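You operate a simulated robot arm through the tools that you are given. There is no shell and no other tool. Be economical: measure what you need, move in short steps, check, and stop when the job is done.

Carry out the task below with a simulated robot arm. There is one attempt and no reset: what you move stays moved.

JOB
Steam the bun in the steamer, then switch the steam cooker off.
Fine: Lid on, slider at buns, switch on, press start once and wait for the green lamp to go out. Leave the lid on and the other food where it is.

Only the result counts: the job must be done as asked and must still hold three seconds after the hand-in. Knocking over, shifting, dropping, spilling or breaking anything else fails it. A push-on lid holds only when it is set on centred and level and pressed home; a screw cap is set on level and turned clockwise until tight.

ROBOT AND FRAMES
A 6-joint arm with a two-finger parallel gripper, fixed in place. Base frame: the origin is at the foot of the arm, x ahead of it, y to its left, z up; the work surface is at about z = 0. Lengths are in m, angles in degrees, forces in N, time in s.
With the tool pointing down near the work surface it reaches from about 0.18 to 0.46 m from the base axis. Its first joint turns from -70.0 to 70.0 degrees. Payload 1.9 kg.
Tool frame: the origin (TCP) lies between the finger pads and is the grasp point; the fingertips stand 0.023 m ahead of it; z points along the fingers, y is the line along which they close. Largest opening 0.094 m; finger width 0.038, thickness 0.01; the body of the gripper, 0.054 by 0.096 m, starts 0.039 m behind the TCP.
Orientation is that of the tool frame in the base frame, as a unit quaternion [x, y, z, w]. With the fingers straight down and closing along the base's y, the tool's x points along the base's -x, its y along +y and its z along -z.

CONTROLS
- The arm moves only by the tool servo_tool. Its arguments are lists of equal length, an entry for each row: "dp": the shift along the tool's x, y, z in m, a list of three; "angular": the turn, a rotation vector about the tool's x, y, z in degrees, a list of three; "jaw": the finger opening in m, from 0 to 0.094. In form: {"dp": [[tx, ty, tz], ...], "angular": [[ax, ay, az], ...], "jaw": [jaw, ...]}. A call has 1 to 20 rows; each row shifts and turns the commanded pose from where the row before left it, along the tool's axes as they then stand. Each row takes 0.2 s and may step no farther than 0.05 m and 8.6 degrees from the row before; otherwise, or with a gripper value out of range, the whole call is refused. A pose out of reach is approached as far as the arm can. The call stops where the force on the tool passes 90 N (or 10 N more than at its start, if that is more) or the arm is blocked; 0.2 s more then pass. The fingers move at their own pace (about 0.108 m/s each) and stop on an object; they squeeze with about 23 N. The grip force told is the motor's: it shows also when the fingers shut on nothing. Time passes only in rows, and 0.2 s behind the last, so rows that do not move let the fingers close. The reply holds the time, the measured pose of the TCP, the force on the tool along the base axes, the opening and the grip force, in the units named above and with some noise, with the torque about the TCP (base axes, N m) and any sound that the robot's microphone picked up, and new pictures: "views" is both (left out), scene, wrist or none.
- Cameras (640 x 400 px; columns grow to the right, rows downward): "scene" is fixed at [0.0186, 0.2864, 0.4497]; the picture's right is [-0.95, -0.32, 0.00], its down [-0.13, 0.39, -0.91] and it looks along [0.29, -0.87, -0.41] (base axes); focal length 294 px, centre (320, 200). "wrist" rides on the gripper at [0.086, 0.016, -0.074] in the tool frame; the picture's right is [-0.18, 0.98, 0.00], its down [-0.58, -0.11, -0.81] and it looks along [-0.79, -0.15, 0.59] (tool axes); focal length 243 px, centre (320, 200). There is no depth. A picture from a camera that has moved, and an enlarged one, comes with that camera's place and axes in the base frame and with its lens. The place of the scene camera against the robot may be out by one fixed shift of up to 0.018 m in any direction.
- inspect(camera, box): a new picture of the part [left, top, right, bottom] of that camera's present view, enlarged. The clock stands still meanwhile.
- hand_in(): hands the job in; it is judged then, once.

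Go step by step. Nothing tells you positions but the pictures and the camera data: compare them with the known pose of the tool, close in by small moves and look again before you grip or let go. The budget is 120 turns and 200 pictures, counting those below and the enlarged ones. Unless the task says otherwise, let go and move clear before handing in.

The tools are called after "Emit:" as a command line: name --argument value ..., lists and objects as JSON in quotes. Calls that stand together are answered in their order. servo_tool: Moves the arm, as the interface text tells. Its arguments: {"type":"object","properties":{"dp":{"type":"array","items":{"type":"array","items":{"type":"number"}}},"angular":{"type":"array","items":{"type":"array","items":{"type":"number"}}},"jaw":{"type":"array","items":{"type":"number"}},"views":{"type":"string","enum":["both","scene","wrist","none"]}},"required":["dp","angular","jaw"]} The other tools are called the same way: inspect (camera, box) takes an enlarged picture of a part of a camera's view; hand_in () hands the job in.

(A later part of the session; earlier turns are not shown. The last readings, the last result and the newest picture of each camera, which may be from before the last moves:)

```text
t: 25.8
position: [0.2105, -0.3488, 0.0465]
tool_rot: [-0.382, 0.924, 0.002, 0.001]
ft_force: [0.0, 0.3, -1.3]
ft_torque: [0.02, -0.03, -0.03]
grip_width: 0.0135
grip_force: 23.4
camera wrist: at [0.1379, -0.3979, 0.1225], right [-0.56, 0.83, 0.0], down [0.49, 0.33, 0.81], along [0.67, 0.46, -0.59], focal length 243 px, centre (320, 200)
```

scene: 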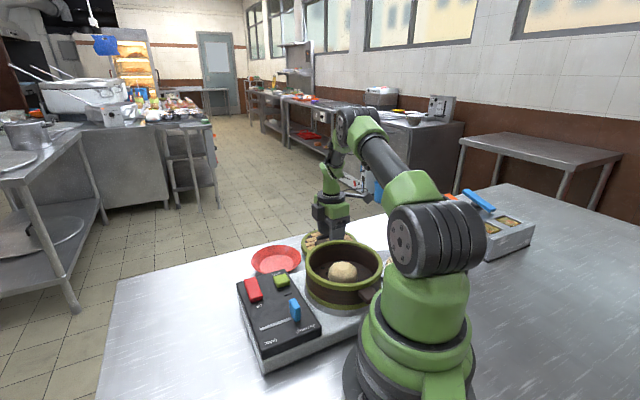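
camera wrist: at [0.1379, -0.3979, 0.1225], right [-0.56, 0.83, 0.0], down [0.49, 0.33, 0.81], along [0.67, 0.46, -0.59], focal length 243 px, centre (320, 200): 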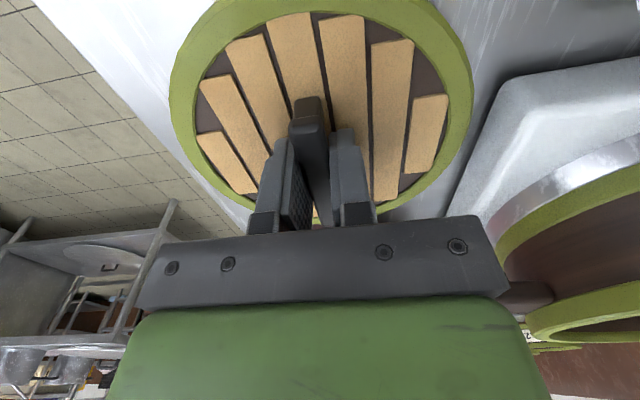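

Good grip (13.5 mm). I lift the lid.

Emit:
servo_tool --dp '[[0, 0, -0.01], [0, 0, -0.03], [0, 0, -0.04], [0, 0, -0.04], [0, 0, -0.04], [0, 0, -0.04], [0, 0, 0]]' --angular '[[0, 0, 0], [0, 0, 0], [0, 0, 0], [0, 0, 0], [0, 0, 0], [0, 0, 0], [0, 0, 0]]' --jaw '[0.0, 0.0, 0.0, 0.0, 0.0, 0.0, 0.0]'

Emit:
inspect --camera "scene" --box '[260, 120, 400, 240]'

Emit:
inspect --camera "wrist" --box '[140, 0, 500, 230]'

```text
t: 27.4
position: [0.21, -0.3477, 0.2486]
tool_rot: [-0.383, 0.924, 0.0, 0.0]
ft_force: [-1.1, -0.4, -0.9]
ft_torque: [0.01, 0.01, -0.01]
grip_width: 0.0135
grip_force: 23.7
camera wrist: at [0.1373, -0.3986, 0.3237], right [-0.56, 0.83, 0.0], down [0.49, 0.33, 0.81], along [0.67, 0.46, -0.59], focal length 243 px, centre (320, 200)
```

scene: 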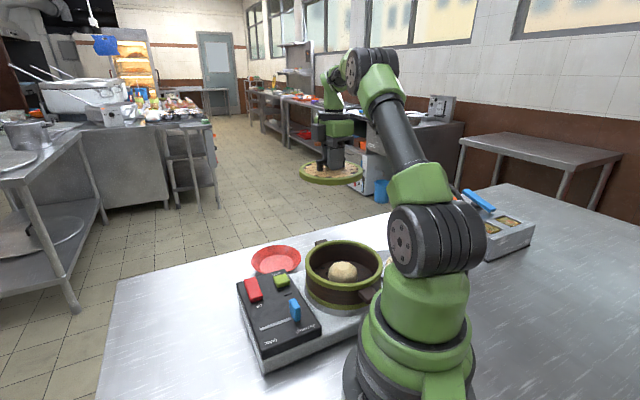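
wrist: 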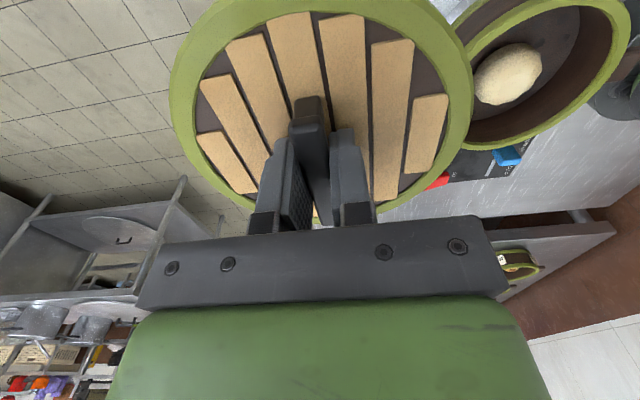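

```text
3.33 times, centred on (330, 180) of scene
camera zoom: at [0.0186, 0.2864, 0.4497], right [-0.95, -0.32, 0.0], down [-0.13, 0.39, -0.91], along [0.29, -0.87, -0.41], focal length 980 px, centre (287, 267)
```

zoom: 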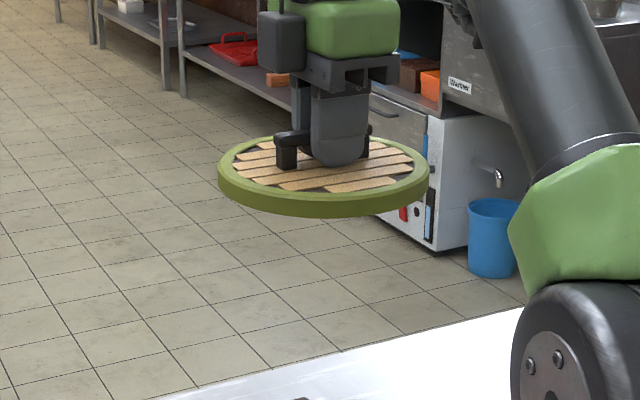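

```text
1.74 times, centred on (320, 115) of wrist
camera zoom: at [0.1373, -0.3986, 0.3237], right [-0.56, 0.83, 0.0], down [0.49, 0.33, 0.81], along [0.67, 0.46, -0.59], focal length 422 px, centre (320, 348)
```

zoom: 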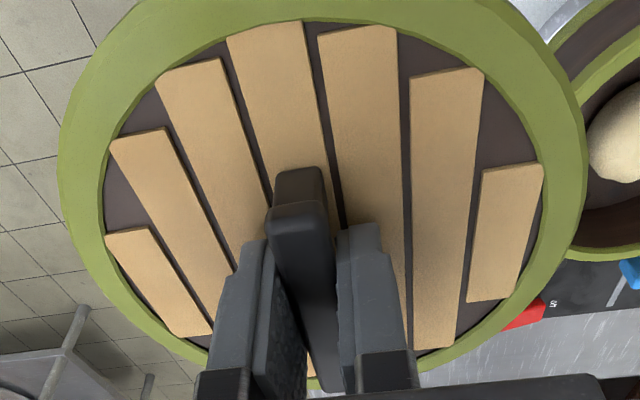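

The lid is in hand. I check whether it hangs level with a close-up.

Emit:
inspect --camera "scene" --box '[295, 145, 371, 195]'

```text
8.00 times, centred on (333, 170) of scene
camera zoom: at [0.0186, 0.2864, 0.4497], right [-0.95, -0.32, 0.0], down [-0.13, 0.39, -0.91], along [0.29, -0.87, -0.41], focal length 2353 px, centre (216, 440)
```

zoom: 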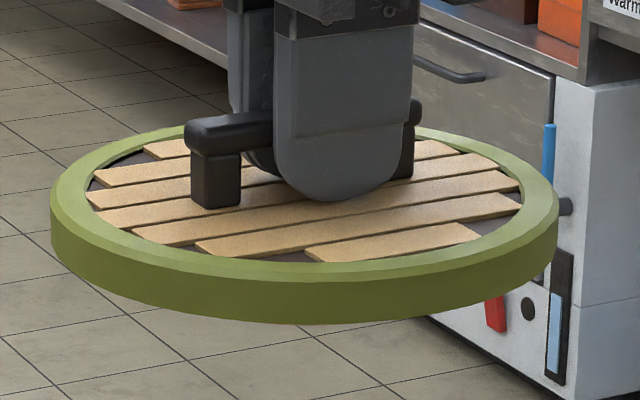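

The lid is nearly level, its centre about 4 mm ahead of the TCP (away from the wrist camera). I carry it over the pot at height.

Emit:
servo_tool --dp '[[-0.014, 0.036, 0], [-0.014, 0.036, 0], [-0.014, 0.036, 0], [-0.014, 0.036, 0], [-0.014, 0.036, 0], [0, 0, 0]]' --angular '[[0, 0, 0], [0, 0, 0], [0, 0, 0], [0, 0, 0], [0, 0, 0], [0, 0, 0]]' --jaw '[0.0, 0.0, 0.0, 0.0, 0.0, 0.0]'

```text
t: 28.8
position: [0.134, -0.1722, 0.2469]
tool_rot: [-0.383, 0.924, 0.0, 0.0]
ft_force: [0.0, 0.2, -0.9]
ft_torque: [-0.03, -0.02, 0.0]
grip_width: 0.0133
grip_force: 23.1
camera wrist: at [0.0597, -0.2215, 0.3233], right [-0.56, 0.83, 0.0], down [0.49, 0.33, 0.81], along [0.67, 0.46, -0.59], focal length 243 px, centre (320, 200)
```

scene: 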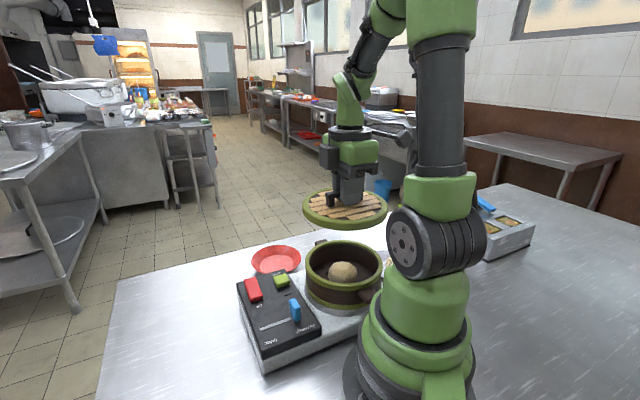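
wrist: 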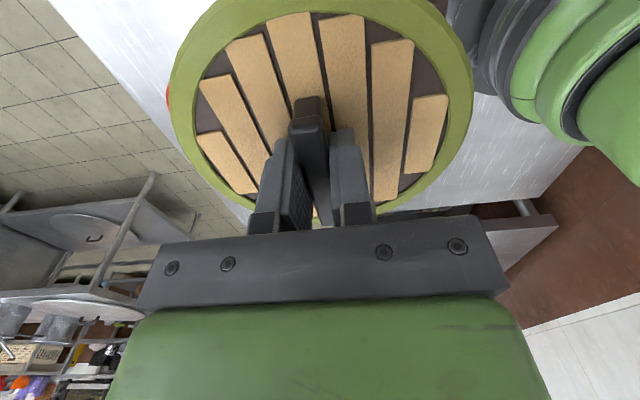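

Now I lower to about 2 cm above the rim and compare lid with pot in the scene view.

Emit:
servo_tool --dp '[[0, 0, 0.03], [0, 0, 0.03], [0, 0, 0.02], [0, 0, 0]]' --angular '[[0, 0, 0], [0, 0, 0], [0, 0, 0], [0, 0, 0]]' --jaw '[0.0, 0.0, 0.0, 0.0]' --views "wrist"

Emit:
inspect --camera "scene" --box '[280, 200, 408, 320]'

```text
t: 29.8
position: [0.1336, -0.1724, 0.1674]
tool_rot: [-0.383, 0.924, -0.001, 0.001]
ft_force: [0.3, -0.1, -0.9]
ft_torque: [0.03, 0.0, 0.03]
grip_width: 0.0134
grip_force: 23.1
camera wrist: at [0.0602, -0.2215, 0.2425], right [-0.56, 0.83, 0.0], down [0.49, 0.33, 0.81], along [0.67, 0.45, -0.59], focal length 243 px, centre (320, 200)
```

wrist: 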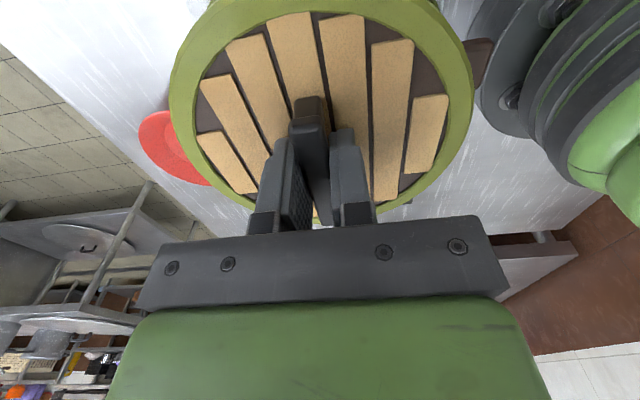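

```text
3.33 times, centred on (344, 260) of scene
camera zoom: at [0.0186, 0.2864, 0.4497], right [-0.95, -0.32, 0.0], down [-0.13, 0.39, -0.91], along [0.29, -0.87, -0.41], focal length 980 px, centre (240, 0)
```

zoom: 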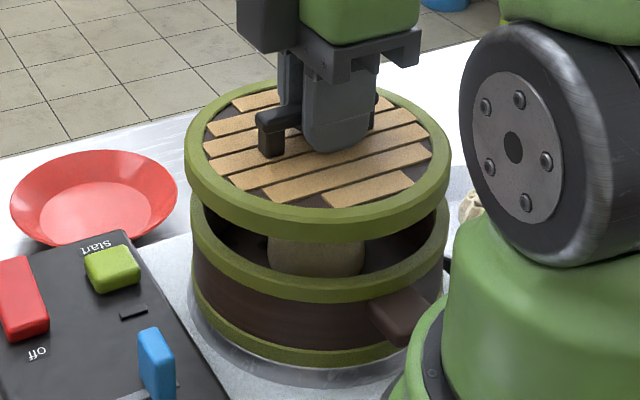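

Lid sits about 2–3 mm left of the pot in the view; otherwise close. I correct, lower to just above contact and compare edges.

Emit:
servo_tool --dp '[[0.002, 0.002, 0.008], [0, 0, 0.006], [0, 0, 0]]' --angular '[[0, 0, 0], [0, 0, 0], [0, 0, 0]]' --jaw '[0.0, 0.0, 0.0]' --views "none"

Emit:
inspect --camera "scene" --box '[294, 215, 394, 315]'

```text
t: 30.6
position: [0.1301, -0.1717, 0.1548]
tool_rot: [-0.383, 0.924, 0.0, 0.0]
ft_force: [0.0, 0.1, -0.4]
ft_torque: [0.01, 0.03, -0.01]
grip_width: 0.0136
grip_force: 23.6
```

```text
4.00 times, centred on (344, 265) of scene
camera zoom: at [0.0186, 0.2864, 0.4497], right [-0.95, -0.32, 0.0], down [-0.13, 0.39, -0.91], along [0.29, -0.87, -0.41], focal length 1176 px, centre (224, -60)
```

zoom: 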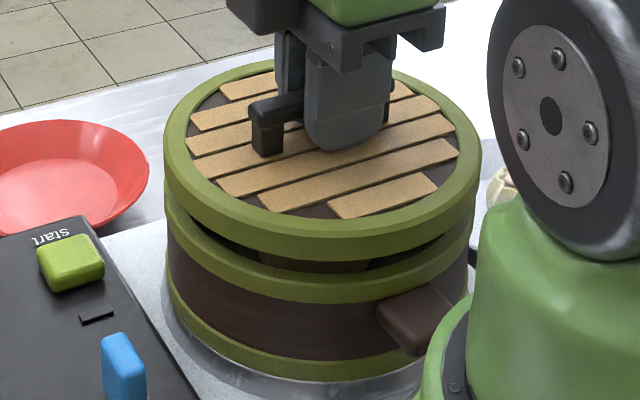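

Laterally the lid and pot now coincide. I lower in small steps, watching the force.

Emit:
servo_tool --dp '[[0, 0, 0.003], [0, 0, 0.003], [0, 0, 0]]' --angular '[[0, 0, 0], [0, 0, 0], [0, 0, 0]]' --jaw '[0.0, 0.0, 0.0]' --views "none"

Emit:
inspect --camera "scene" --box '[300, 225, 390, 305]'

```text
t: 31.4
position: [0.1296, -0.1721, 0.148]
tool_rot: [-0.383, 0.924, 0.0, 0.0]
ft_force: [-0.3, 0.0, -1.9]
ft_torque: [0.02, 0.0, -0.02]
grip_width: 0.0134
grip_force: 22.9
```

```text
5.00 times, centred on (345, 265) of scene
camera zoom: at [0.0186, 0.2864, 0.4497], right [-0.95, -0.32, 0.0], down [-0.13, 0.39, -0.91], along [0.29, -0.87, -0.41], focal length 1471 px, centre (195, -125)
```

zoom: 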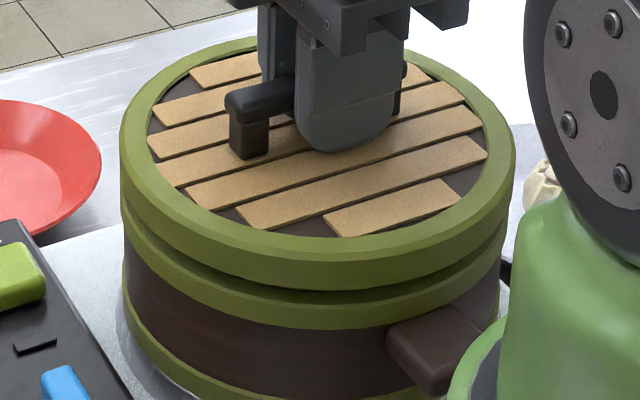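

Emit:
servo_tool --dp '[[0, 0, 0.003], [0, 0, 0.002], [0, 0, 0]]' --angular '[[0, 0, 0], [0, 0, 0], [0, 0, 0]]' --jaw '[0.0, 0.0, 0.0]' --views "none"

Emit:
inspect --camera "scene" --box '[300, 225, 390, 305]'

```text
t: 32.2
position: [0.1306, -0.1726, 0.1424]
tool_rot: [-0.382, 0.924, -0.001, -0.001]
ft_force: [-0.6, -0.6, -0.3]
ft_torque: [0.0, 0.01, 0.04]
grip_width: 0.0135
grip_force: 22.6
```

```text
5.00 times, centred on (345, 265) of scene
camera zoom: at [0.0186, 0.2864, 0.4497], right [-0.95, -0.32, 0.0], down [-0.13, 0.39, -0.91], along [0.29, -0.87, -0.41], focal length 1471 px, centre (195, -125)
```

zoom: 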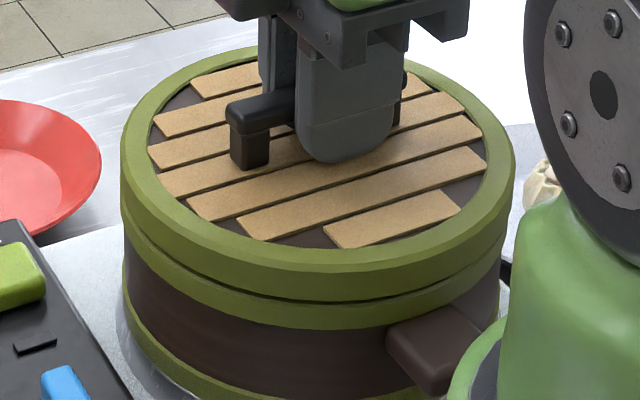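

Nearly touching and aligned. I keep lowering.

Emit:
servo_tool --dp '[[0, 0, 0.002], [0, 0, 0.002], [0, 0, 0]]' --angular '[[0, 0, 0], [0, 0, 0], [0, 0, 0]]' --jaw '[0.0, 0.0, 0.0]' --views "none"

Emit:
inspect --camera "scene" --box '[300, 225, 390, 305]'

```text
t: 33.0
position: [0.1306, -0.1729, 0.1397]
tool_rot: [-0.383, 0.924, 0.0, 0.0]
ft_force: [-2.7, 4.0, 28.6]
ft_torque: [0.12, 0.02, 0.07]
grip_width: 0.0134
grip_force: 23.0
```

```text
5.00 times, centred on (345, 265) of scene
camera zoom: at [0.0185, 0.2864, 0.4497], right [-0.95, -0.32, 0.0], down [-0.13, 0.39, -0.91], along [0.29, -0.87, -0.41], focal length 1471 px, centre (195, -125)
```

zoom: 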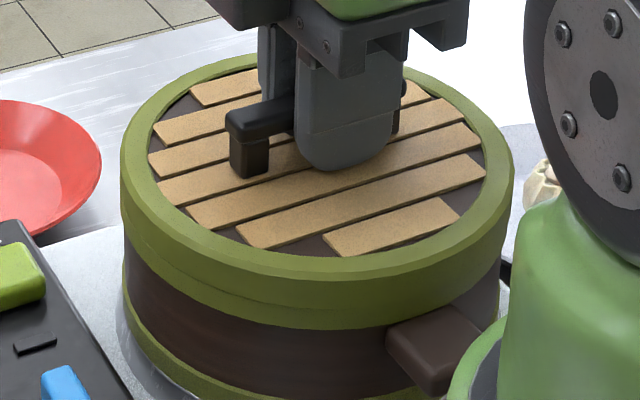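

The lid has met the rim evenly. I press it home.

Emit:
servo_tool --dp '[[0, 0, 0.002], [0, 0, 0.002], [0, 0, 0]]' --angular '[[0, 0, 0], [0, 0, 0], [0, 0, 0]]' --jaw '[0.0, 0.0, 0.0]' --views "none"

Emit:
inspect --camera "scene" --box '[300, 225, 390, 305]'

```text
t: 33.4
position: [0.1318, -0.1724, 0.1381]
tool_rot: [-0.382, 0.924, 0.0, 0.0]
ft_force: [-2.4, 3.1, 17.9]
ft_torque: [0.0, 0.11, 0.1]
grip_width: 0.0137
grip_force: 23.3
stopped in row 1: the force on the tool passed its limit at 107 N (the readings are from after the stop); the commanded pose is now the measured one
```

```text
5.00 times, centred on (345, 265) of scene
camera zoom: at [0.0186, 0.2864, 0.4497], right [-0.95, -0.32, 0.0], down [-0.13, 0.39, -0.91], along [0.29, -0.87, -0.41], focal length 1471 px, centre (195, -125)
```

zoom: 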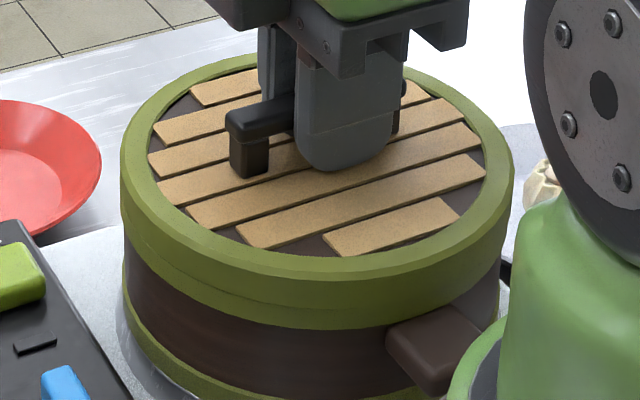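

Pressed with ~100 N and no gap remains. I open and back off upward, then look at everything.

Emit:
servo_tool --dp '[[0, 0, -0.001], [0, 0, 0], [0, 0, 0], [0, 0, -0.02], [0, 0, -0.04], [0, 0, -0.04], [0, 0, 0]]' --angular '[[0, 0, 0], [0, 0, 0], [0, 0, 0], [0, 0, 0], [0, 0, 0], [0, 0, 0], [0, 0, 0]]' --jaw '[0.03, 0.05, 0.05, 0.05, 0.05, 0.05, 0.05]'

Emit:
inspect --camera "scene" --box '[220, 210, 400, 370]'

```text
t: 35.0
position: [0.1306, -0.1712, 0.2409]
tool_rot: [-0.383, 0.924, -0.002, 0.001]
ft_force: [-0.6, -0.2, 0.1]
ft_torque: [0.01, 0.0, 0.0]
grip_width: 0.0499
grip_force: 0.1
camera wrist: at [0.0563, -0.222, 0.3164], right [-0.56, 0.83, 0.0], down [0.49, 0.34, 0.81], along [0.67, 0.45, -0.59], focal length 243 px, centre (320, 200)
```

scene: 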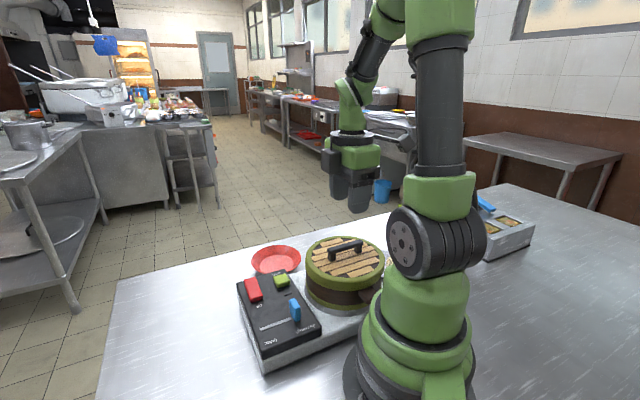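
wrist: 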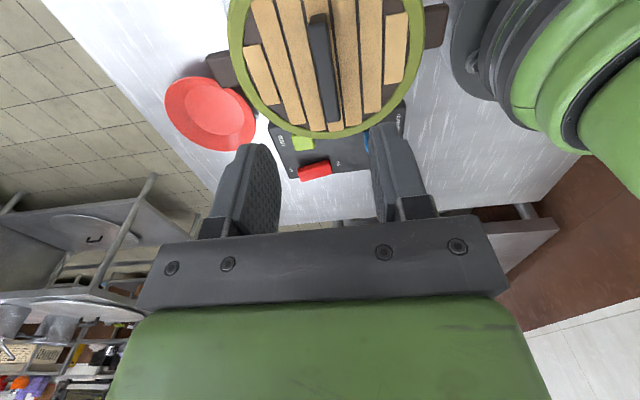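

```text
2.50 times, centred on (310, 290) of scene
camera zoom: at [0.0186, 0.2864, 0.4497], right [-0.95, -0.32, 0.0], down [-0.13, 0.39, -0.91], along [0.29, -0.87, -0.41], focal length 735 px, centre (345, -25)
```

zoom: 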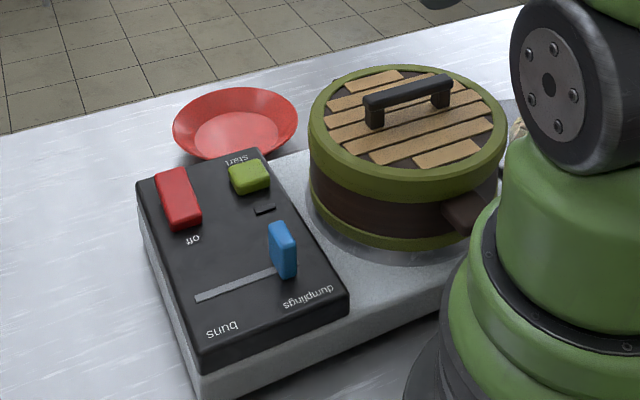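

The lid is on properly. Now to the control panel: I move over it at height with the same yaw and take a close look.

Emit:
servo_tool --dp '[[-0.036, 0, 0], [-0.036, 0, 0], [-0.036, 0, 0], [-0.036, 0, 0], [0, 0, 0.03], [0, 0, 0]]' --angular '[[0, 0, 0], [0, 0, 0], [0, 0, 0], [0, 0, 0], [0, 0, 0], [0, 0, 0]]' --jaw '[0.05, 0.05, 0.03, 0.02, 0.0, 0.0]'

Emit:
inspect --camera "wrist" --box '[200, 0, 440, 150]'

```text
t: 36.4
position: [0.2314, -0.0702, 0.2099]
tool_rot: [-0.382, 0.924, -0.001, 0.0]
ft_force: [-0.4, -0.1, 0.6]
ft_torque: [-0.02, 0.02, 0.02]
grip_width: 0.0
grip_force: 23.1
camera wrist: at [0.1582, -0.1199, 0.2849], right [-0.56, 0.83, 0.0], down [0.49, 0.33, 0.81], along [0.67, 0.45, -0.59], focal length 243 px, centre (320, 200)
```

scene: 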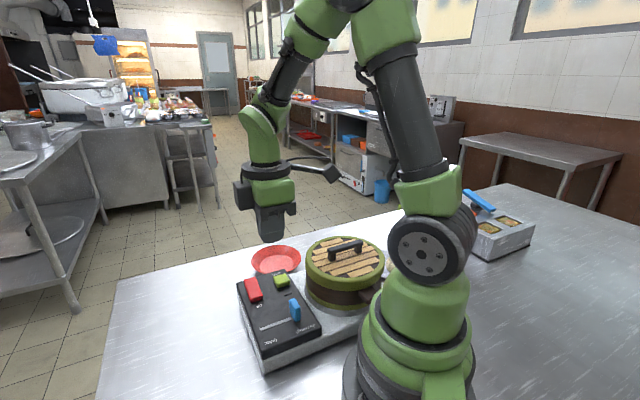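
wrist: 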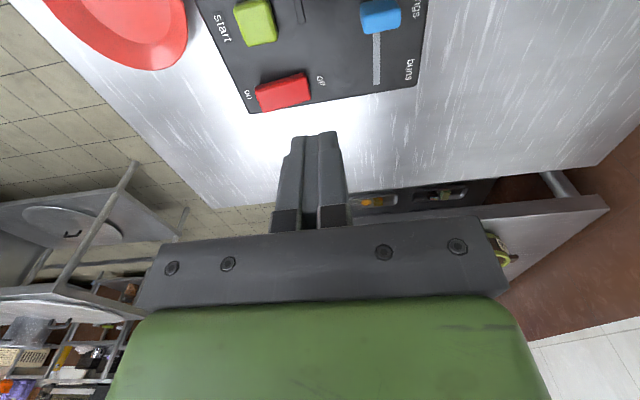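

```text
2.67 times, centred on (320, 75) of wrist
camera zoom: at [0.1582, -0.1199, 0.2849], right [-0.56, 0.83, 0.0], down [0.49, 0.33, 0.81], along [0.67, 0.45, -0.59], focal length 647 px, centre (320, 533)
```

zoom: 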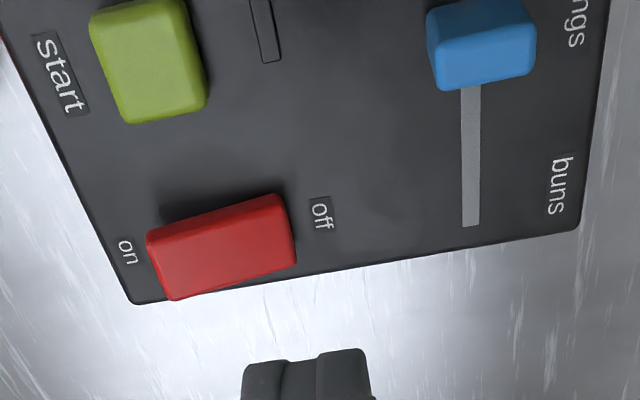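

Panel top is at z ≈ 0.063; knob near (0.189, -0.043), slot end for buns at (0.228, -0.010), green button (0.242, -0.12), red switch (0.28, -0.08). I move over the slider knob with open fingers.

Emit:
servo_tool --dp '[[0.006, 0.025, 0], [0.005, 0.024, 0], [0, 0, 0.04], [0, 0, 0.03], [0, 0, 0]]' --angular '[[0, 0, 0], [0, 0, 0], [0, 0, 0], [0, 0, 0], [0, 0, 0]]' --jaw '[0.05, 0.05, 0.05, 0.05, 0.05]'

Emit:
inspect --camera "scene" --box '[220, 210, 340, 370]'

```text
t: 37.6
position: [0.1896, -0.0431, 0.1401]
tool_rot: [-0.382, 0.924, -0.001, 0.0]
ft_force: [-0.1, 0.2, -0.6]
ft_torque: [-0.01, -0.02, 0.0]
grip_width: 0.0497
grip_force: 0.0
camera wrist: at [0.1165, -0.0924, 0.2158], right [-0.56, 0.83, 0.0], down [0.49, 0.33, 0.81], along [0.67, 0.45, -0.59], focal length 243 px, centre (320, 200)
```

scene: 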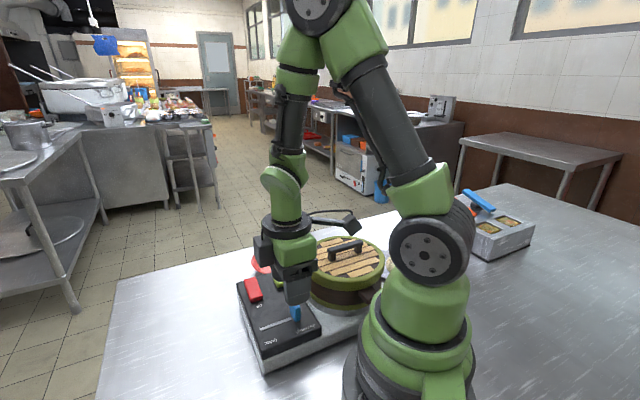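
wrist: 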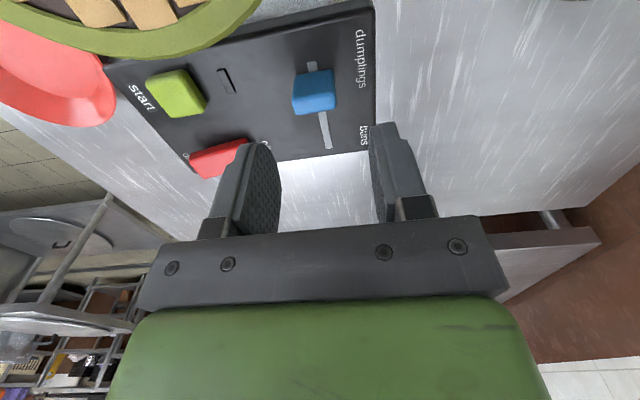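

```text
2.50 times, centred on (280, 290) of scene
camera zoom: at [0.0186, 0.2864, 0.4497], right [-0.95, -0.32, 0.0], down [-0.13, 0.39, -0.91], along [0.29, -0.87, -0.41], focal length 735 px, centre (420, -25)
```

zoom: 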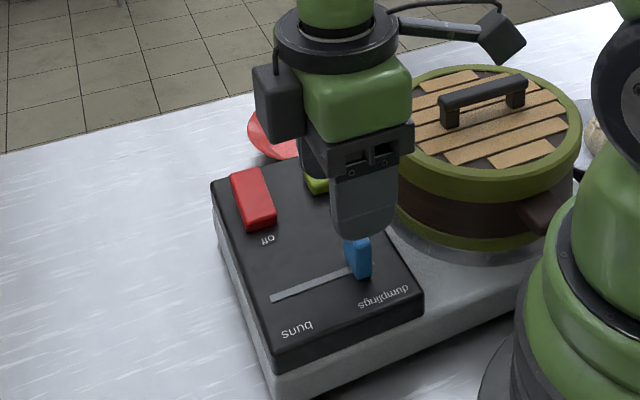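

The knob is a thin fin, about 9 x 19 mm and 32 mm tall, centred at about (0.182, -0.053). I shift there and go down around it.

Emit:
servo_tool --dp '[[0.0124, -0.0016, 0.0], [0, 0, 0.025], [0, 0, 0.015], [0, 0, 0]]' --angular '[[0, 0, 0], [0, 0, 0], [0, 0, 0], [0, 0, 0]]' --jaw '[0.05, 0.05, 0.05, 0.05]'

Emit:
inspect --camera "scene" --box '[230, 240, 350, 340]'

```text
t: 38.6
position: [0.1832, -0.0518, 0.0994]
tool_rot: [-0.382, 0.924, -0.001, 0.001]
ft_force: [1.3, -0.3, -0.7]
ft_torque: [-0.02, -0.01, 0.02]
grip_width: 0.05
grip_force: 0.0
camera wrist: at [0.109, -0.1026, 0.1757], right [-0.56, 0.83, 0.0], down [0.49, 0.33, 0.81], along [0.67, 0.45, -0.59], focal length 243 px, centre (320, 200)
```

scene: 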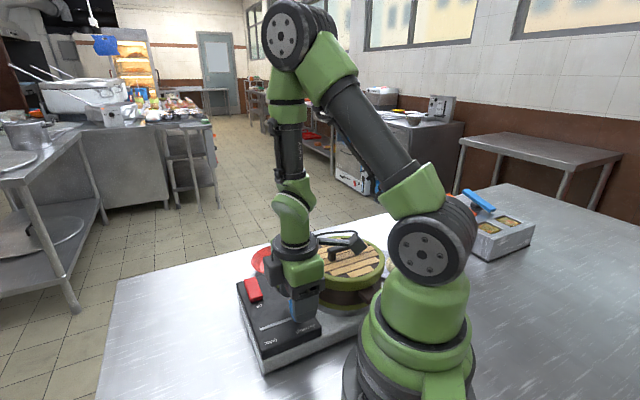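
wrist: 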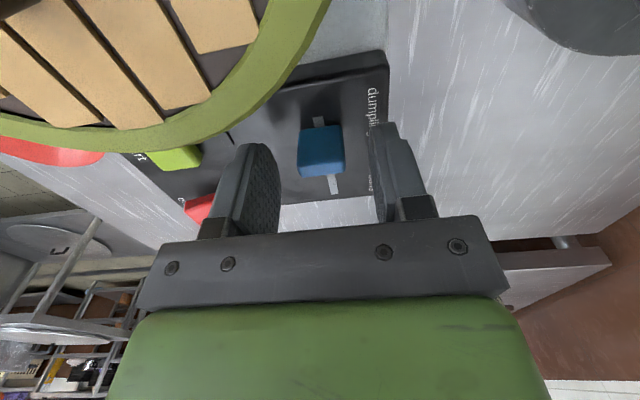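

```text
4.00 times, centred on (290, 290) of scene
camera zoom: at [0.0186, 0.2864, 0.4497], right [-0.95, -0.32, 0.0], down [-0.13, 0.39, -0.91], along [0.29, -0.87, -0.41], focal length 1176 px, centre (440, -160)
```

zoom: 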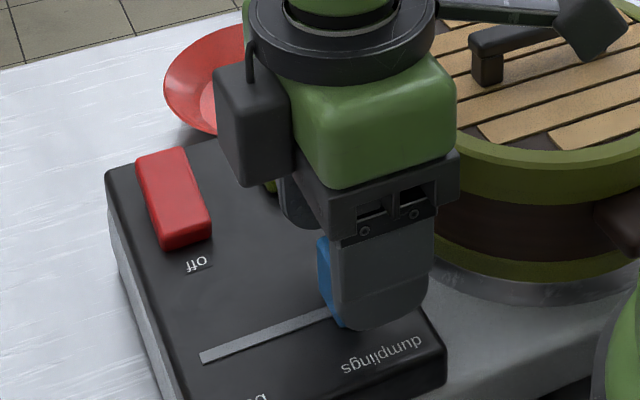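

The knob is between the fingers. I lower slightly and close on it.

Emit:
servo_tool --dp '[[-0.002, 0, 0.005], [0, 0, 0], [0, 0, 0], [0, 0, 0], [0, 0, 0]]' --angular '[[0, 0, 0], [0, 0, 0], [0, 0, 0], [0, 0, 0], [0, 0, 0]]' --jaw '[0.05, 0.03, 0.01, 0.01, 0.01]' --views "wrist"

```text
t: 39.8
position: [0.1847, -0.0518, 0.0954]
tool_rot: [-0.383, 0.924, -0.002, 0.001]
ft_force: [5.4, -4.6, -0.9]
ft_torque: [0.12, 0.12, 0.16]
grip_width: 0.026
grip_force: 23.3
camera wrist: at [0.1107, -0.1013, 0.1705], right [-0.56, 0.83, 0.0], down [0.49, 0.34, 0.81], along [0.67, 0.45, -0.59], focal length 243 px, centre (320, 200)
```

wrist: 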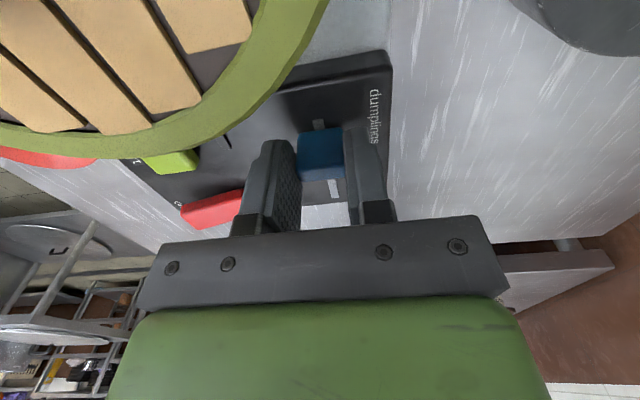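

Gripped (26 mm wide). I drag it along the slot toward "buns".

Emit:
servo_tool --dp '[[-0.01, -0.0003, 0], [-0.01, -0.0003, 0], [-0.01, -0.0003, 0], [-0.01, -0.0003, 0], [0, 0, 0]]' --angular '[[0, 0, 0], [0, 0, 0], [0, 0, 0], [0, 0, 0], [0, 0, 0]]' --jaw '[0.01, 0.01, 0.01, 0.01, 0.01]'

Emit:
inspect --camera "scene" --box '[220, 250, 340, 350]'

```text
t: 41.0
position: [0.2129, -0.0234, 0.0946]
tool_rot: [-0.382, 0.924, 0.0, 0.0]
ft_force: [-12.5, 12.9, 21.1]
ft_torque: [0.37, 0.15, 0.1]
grip_width: 0.0262
grip_force: 23.4
camera wrist: at [0.139, -0.0731, 0.1696], right [-0.56, 0.83, 0.0], down [0.49, 0.33, 0.81], along [0.67, 0.45, -0.59], focal length 243 px, centre (320, 200)
```

scene: 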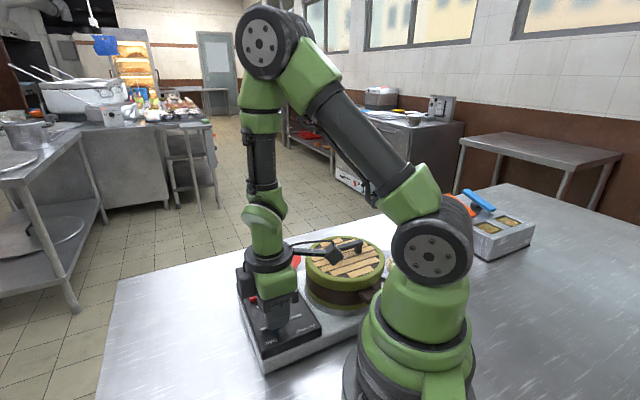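
wrist: 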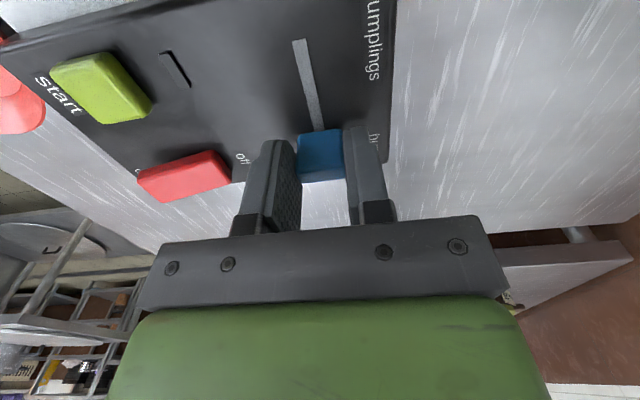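

```text
4.00 times, centred on (280, 300) of scene
camera zoom: at [0.0185, 0.2864, 0.4497], right [-0.95, -0.32, 0.0], down [-0.13, 0.39, -0.91], along [0.29, -0.87, -0.41], focal length 1176 px, centre (480, -200)
```

zoom: 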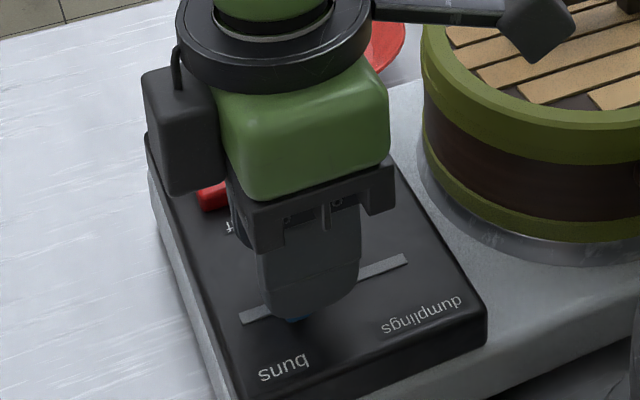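

It moved about 40 mm with some sideways load; I correct that and continue.

Emit:
servo_tool --dp '[[0, 0.0015, -0.001], [-0.005, 0.0002, 0], [-0.005, 0.0002, 0], [0, 0, 0]]' --angular '[[0, 0, 0], [0, 0, 0], [0, 0, 0], [0, 0, 0]]' --jaw '[0.01, 0.01, 0.01, 0.01]' --views "none"

Emit:
inspect --camera "scene" --box '[220, 250, 340, 350]'

```text
t: 42.0
position: [0.2183, -0.0157, 0.0959]
tool_rot: [-0.382, 0.924, -0.001, 0.0]
ft_force: [-2.4, -7.2, 0.1]
ft_torque: [0.14, 0.2, 0.19]
grip_width: 0.0258
grip_force: 23.0
```

```text
4.00 times, centred on (280, 300) of scene
camera zoom: at [0.0186, 0.2864, 0.4497], right [-0.95, -0.32, 0.0], down [-0.13, 0.39, -0.91], along [0.29, -0.87, -0.41], focal length 1176 px, centre (480, -200)
```

zoom: 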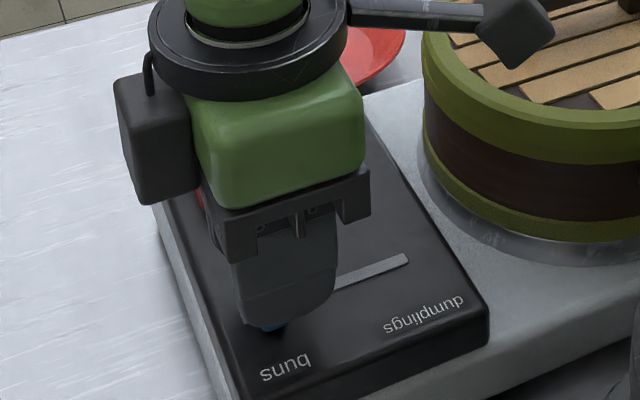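

Emit:
servo_tool --dp '[[-0.004, 0, 0], [-0.003, 0, 0], [0, 0, 0]]' --angular '[[0, 0, 0], [0, 0, 0], [0, 0, 0]]' --jaw '[0.01, 0.01, 0.01]' --views "none"

Emit:
inspect --camera "scene" --box '[220, 250, 340, 350]'

```text
t: 42.8
position: [0.2242, -0.0112, 0.0953]
tool_rot: [-0.381, 0.924, -0.001, 0.0]
ft_force: [-2.8, -2.9, -0.9]
ft_torque: [-0.03, 0.32, -0.3]
grip_width: 0.0257
grip_force: 22.9
```

```text
4.00 times, centred on (280, 300) of scene
camera zoom: at [0.0186, 0.2864, 0.4497], right [-0.95, -0.32, 0.0], down [-0.13, 0.39, -0.91], along [0.29, -0.87, -0.41], focal length 1176 px, centre (480, -200)
```

zoom: 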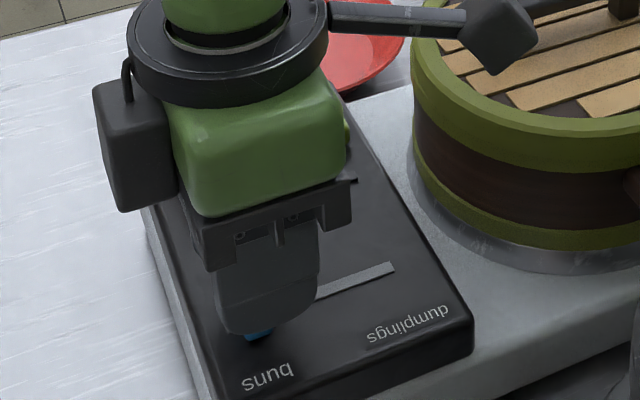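

The slider reached its end, and the cooker itself crept about 5 mm with the last push. I stop here, release and go up.

Emit:
servo_tool --dp '[[0, 0, 0], [0, 0, 0], [0, 0, -0.03], [0, 0, -0.04], [0, 0, -0.03], [0, 0, 0]]' --angular '[[0, 0, 0], [0, 0, 0], [0, 0, 0], [0, 0, 0], [0, 0, 0], [0, 0, 0]]' --jaw '[0.04, 0.05, 0.05, 0.05, 0.05, 0.05]'

Emit:
inspect --camera "scene" --box '[220, 230, 400, 370]'

```text
t: 44.2
position: [0.2224, -0.0099, 0.196]
tool_rot: [-0.382, 0.924, -0.001, 0.0]
ft_force: [0.0, 0.2, 1.0]
ft_torque: [-0.03, 0.0, -0.04]
grip_width: 0.05
grip_force: 0.0
camera wrist: at [0.1497, -0.0594, 0.2714], right [-0.56, 0.83, 0.0], down [0.49, 0.33, 0.81], along [0.67, 0.45, -0.59], focal length 243 px, centre (320, 200)
```

scene: 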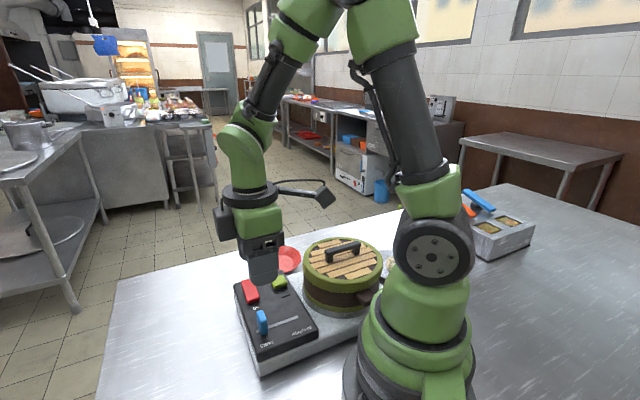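
wrist: 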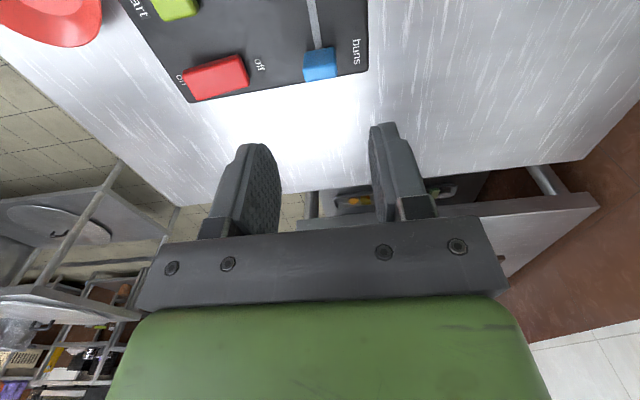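

```text
2.86 times, centred on (310, 300) of scene
camera zoom: at [0.0186, 0.2864, 0.4497], right [-0.95, -0.32, 0.0], down [-0.13, 0.39, -0.91], along [0.29, -0.87, -0.41], focal length 840 px, centre (349, -86)
```

zoom: 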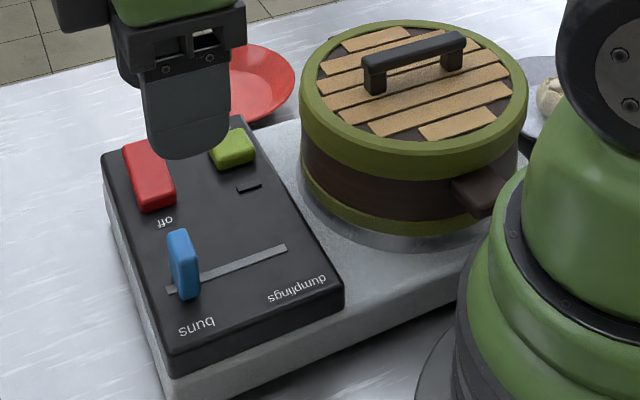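

Slider is at "buns". Now I look closer at the red switch before pressing its "on" end.

Emit:
servo_tool --dp '[[0, -0.04, 0], [0.01, -0.04, 0], [0, 0, 0]]' --angular '[[0, 0, 0], [0, 0, 0], [0, 0, 0]]' --jaw '[0.02, 0, 0]' --views "none"

Emit:
inspect --camera "wrist" --box '[200, 0, 440, 150]'

Emit:
inspect --camera "scene" --box '[225, 265, 305, 325]'

```text
t: 45.0
position: [0.2735, -0.0747, 0.196]
tool_rot: [-0.383, 0.924, -0.001, -0.001]
ft_force: [-0.1, 0.3, 0.1]
ft_torque: [0.0, -0.01, 0.0]
grip_width: 0.0
grip_force: 23.4
```

```text
2.67 times, centred on (320, 75) of wrist
camera zoom: at [0.1995, -0.1241, 0.2712], right [-0.56, 0.83, 0.0], down [0.49, 0.34, 0.81], along [0.67, 0.45, -0.59], focal length 647 px, centre (320, 533)
```

zoom: 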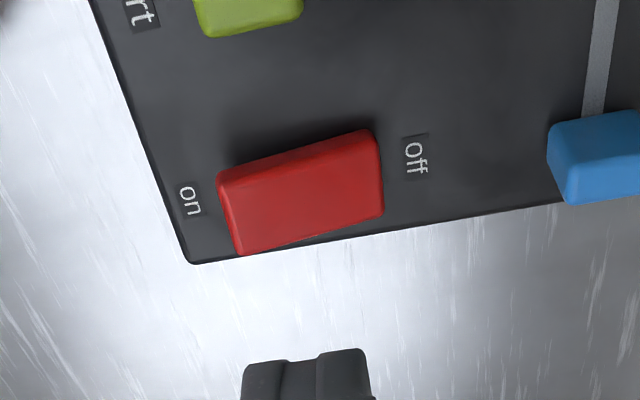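

```text
6.67 times, centred on (265, 295) of scene
camera zoom: at [0.0186, 0.2863, 0.4497], right [-0.95, -0.32, 0.0], down [-0.13, 0.39, -0.91], along [0.29, -0.87, -0.41], focal length 1961 px, centre (687, -433)
```

zoom: 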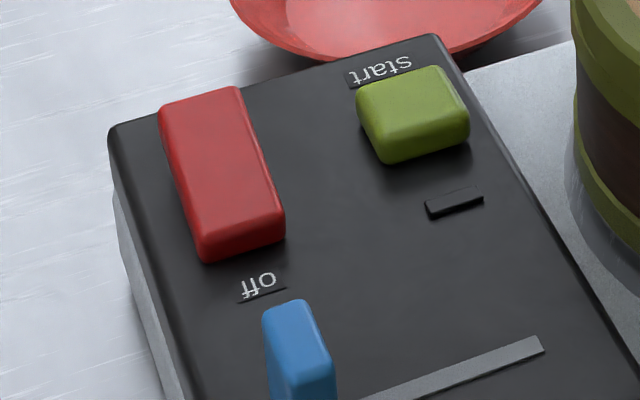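

The rocker's "on" end is up and the lamp is the small dark slot. I move over the "on" end and come down.

Emit:
servo_tool --dp '[[-0.005, -0.0214, 0], [0, 0, 0.04], [0, 0, 0.04], [0, 0, 0]]' --angular '[[0, 0, 0], [0, 0, 0], [0, 0, 0], [0, 0, 0]]' --jaw '[0, 0, 0, 0]' --views "wrist"

Emit:
inspect --camera "scene" --box '[215, 245, 305, 315]'

```text
t: 46.0
position: [0.2927, -0.0846, 0.1149]
tool_rot: [-0.382, 0.924, -0.001, 0.001]
ft_force: [-0.4, 0.0, -0.2]
ft_torque: [0.0, 0.01, 0.03]
grip_width: 0.0
grip_force: 23.2
camera wrist: at [0.2183, -0.1346, 0.1904], right [-0.56, 0.83, 0.0], down [0.49, 0.33, 0.81], along [0.67, 0.45, -0.59], focal length 243 px, centre (320, 200)
```

wrist: 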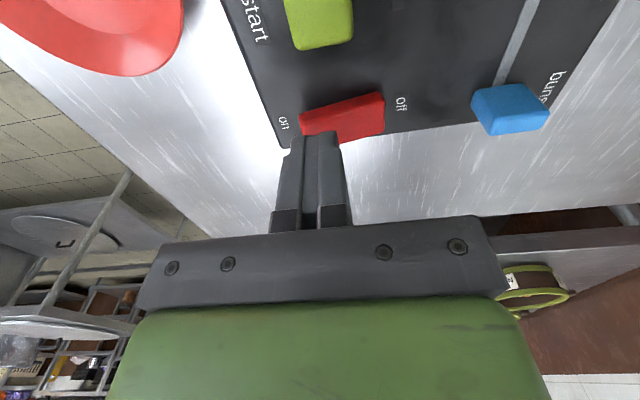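

```text
5.71 times, centred on (260, 280) of scene
camera zoom: at [0.0186, 0.2864, 0.4497], right [-0.95, -0.32, 0.0], down [-0.13, 0.39, -0.91], along [0.29, -0.87, -0.41], focal length 1681 px, centre (663, -257)
```

zoom: 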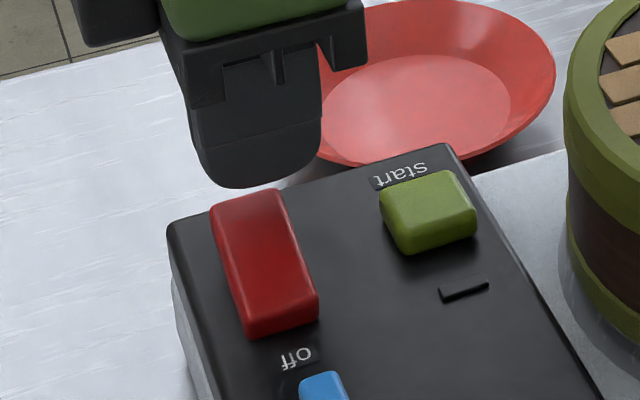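

The tip is right above the "on" end. I press down in small steps.

Emit:
servo_tool --dp '[[0, 0, 0.004], [0, 0, 0.004], [0, 0, 0.003], [0, 0, 0]]' --angular '[[0, 0, 0], [0, 0, 0], [0, 0, 0], [0, 0, 0]]' --jaw '[0, 0, 0, 0]' --views "none"

Emit:
inspect --camera "scene" --box '[215, 245, 305, 315]'

```text
t: 47.0
position: [0.2926, -0.0865, 0.1039]
tool_rot: [-0.382, 0.924, -0.001, 0.0]
ft_force: [0.0, 0.0, 0.6]
ft_torque: [-0.01, -0.02, 0.01]
grip_width: 0.0
grip_force: 22.5
```

```text
5.71 times, centred on (260, 280) of scene
camera zoom: at [0.0186, 0.2864, 0.4497], right [-0.95, -0.32, 0.0], down [-0.13, 0.39, -0.91], along [0.29, -0.87, -0.41], focal length 1681 px, centre (663, -257)
```

zoom: 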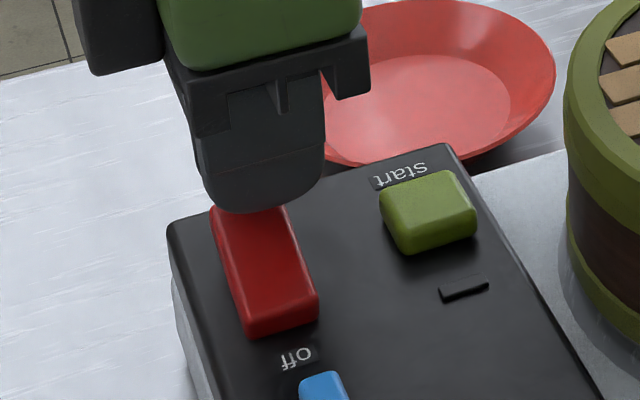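

Emit:
servo_tool --dp '[[0, 0.001, 0.003], [0, 0, 0.003], [0, 0, 0.002], [0, 0, 0]]' --angular '[[0, 0, 0], [0, 0, 0], [0, 0, 0], [0, 0, 0]]' --jaw '[0, 0, 0, 0]' --views "none"

Emit:
inspect --camera "scene" --box '[215, 245, 305, 315]'

```text
t: 48.0
position: [0.2907, -0.0853, 0.0972]
tool_rot: [-0.382, 0.924, -0.001, 0.001]
ft_force: [0.4, -0.5, 0.6]
ft_torque: [-0.02, 0.02, -0.01]
grip_width: 0.0001
grip_force: 23.4
```

```text
5.71 times, centred on (260, 280) of scene
camera zoom: at [0.0186, 0.2864, 0.4497], right [-0.95, -0.32, 0.0], down [-0.13, 0.39, -0.91], along [0.29, -0.87, -0.41], focal length 1681 px, centre (663, -257)
```

zoom: 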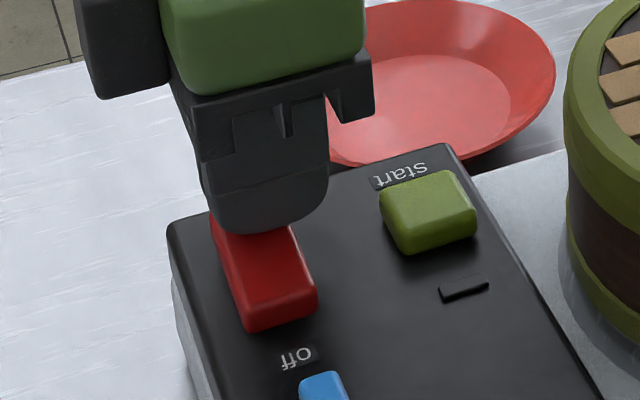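

The rocker seems to be turning. I press further.

Emit:
servo_tool --dp '[[0, 0, 0.003], [0, 0, 0.002], [0, 0, 0]]' --angular '[[0, 0, 0], [0, 0, 0], [0, 0, 0]]' --jaw '[0, 0, 0]' --views "none"

Emit:
inspect --camera "scene" --box '[215, 245, 305, 315]'

```text
t: 48.8
position: [0.2918, -0.0874, 0.0942]
tool_rot: [-0.382, 0.924, -0.003, 0.004]
ft_force: [-9.7, -26.6, 67.7]
ft_torque: [0.03, 0.46, 0.14]
grip_width: 0.0
grip_force: 23.2
```

```text
5.71 times, centred on (260, 280) of scene
camera zoom: at [0.0184, 0.2864, 0.4497], right [-0.95, -0.32, 0.0], down [-0.13, 0.39, -0.91], along [0.29, -0.87, -0.41], focal length 1681 px, centre (663, -257)
```

zoom: 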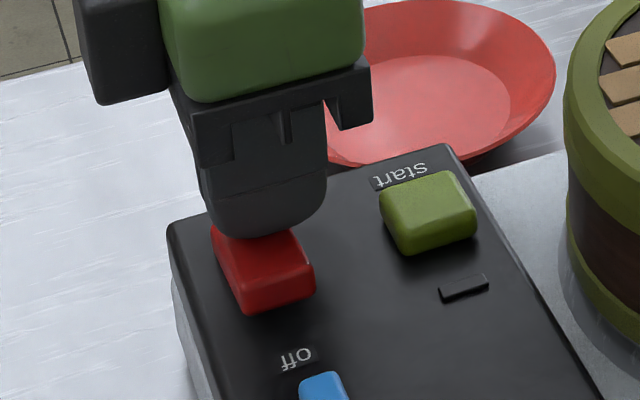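

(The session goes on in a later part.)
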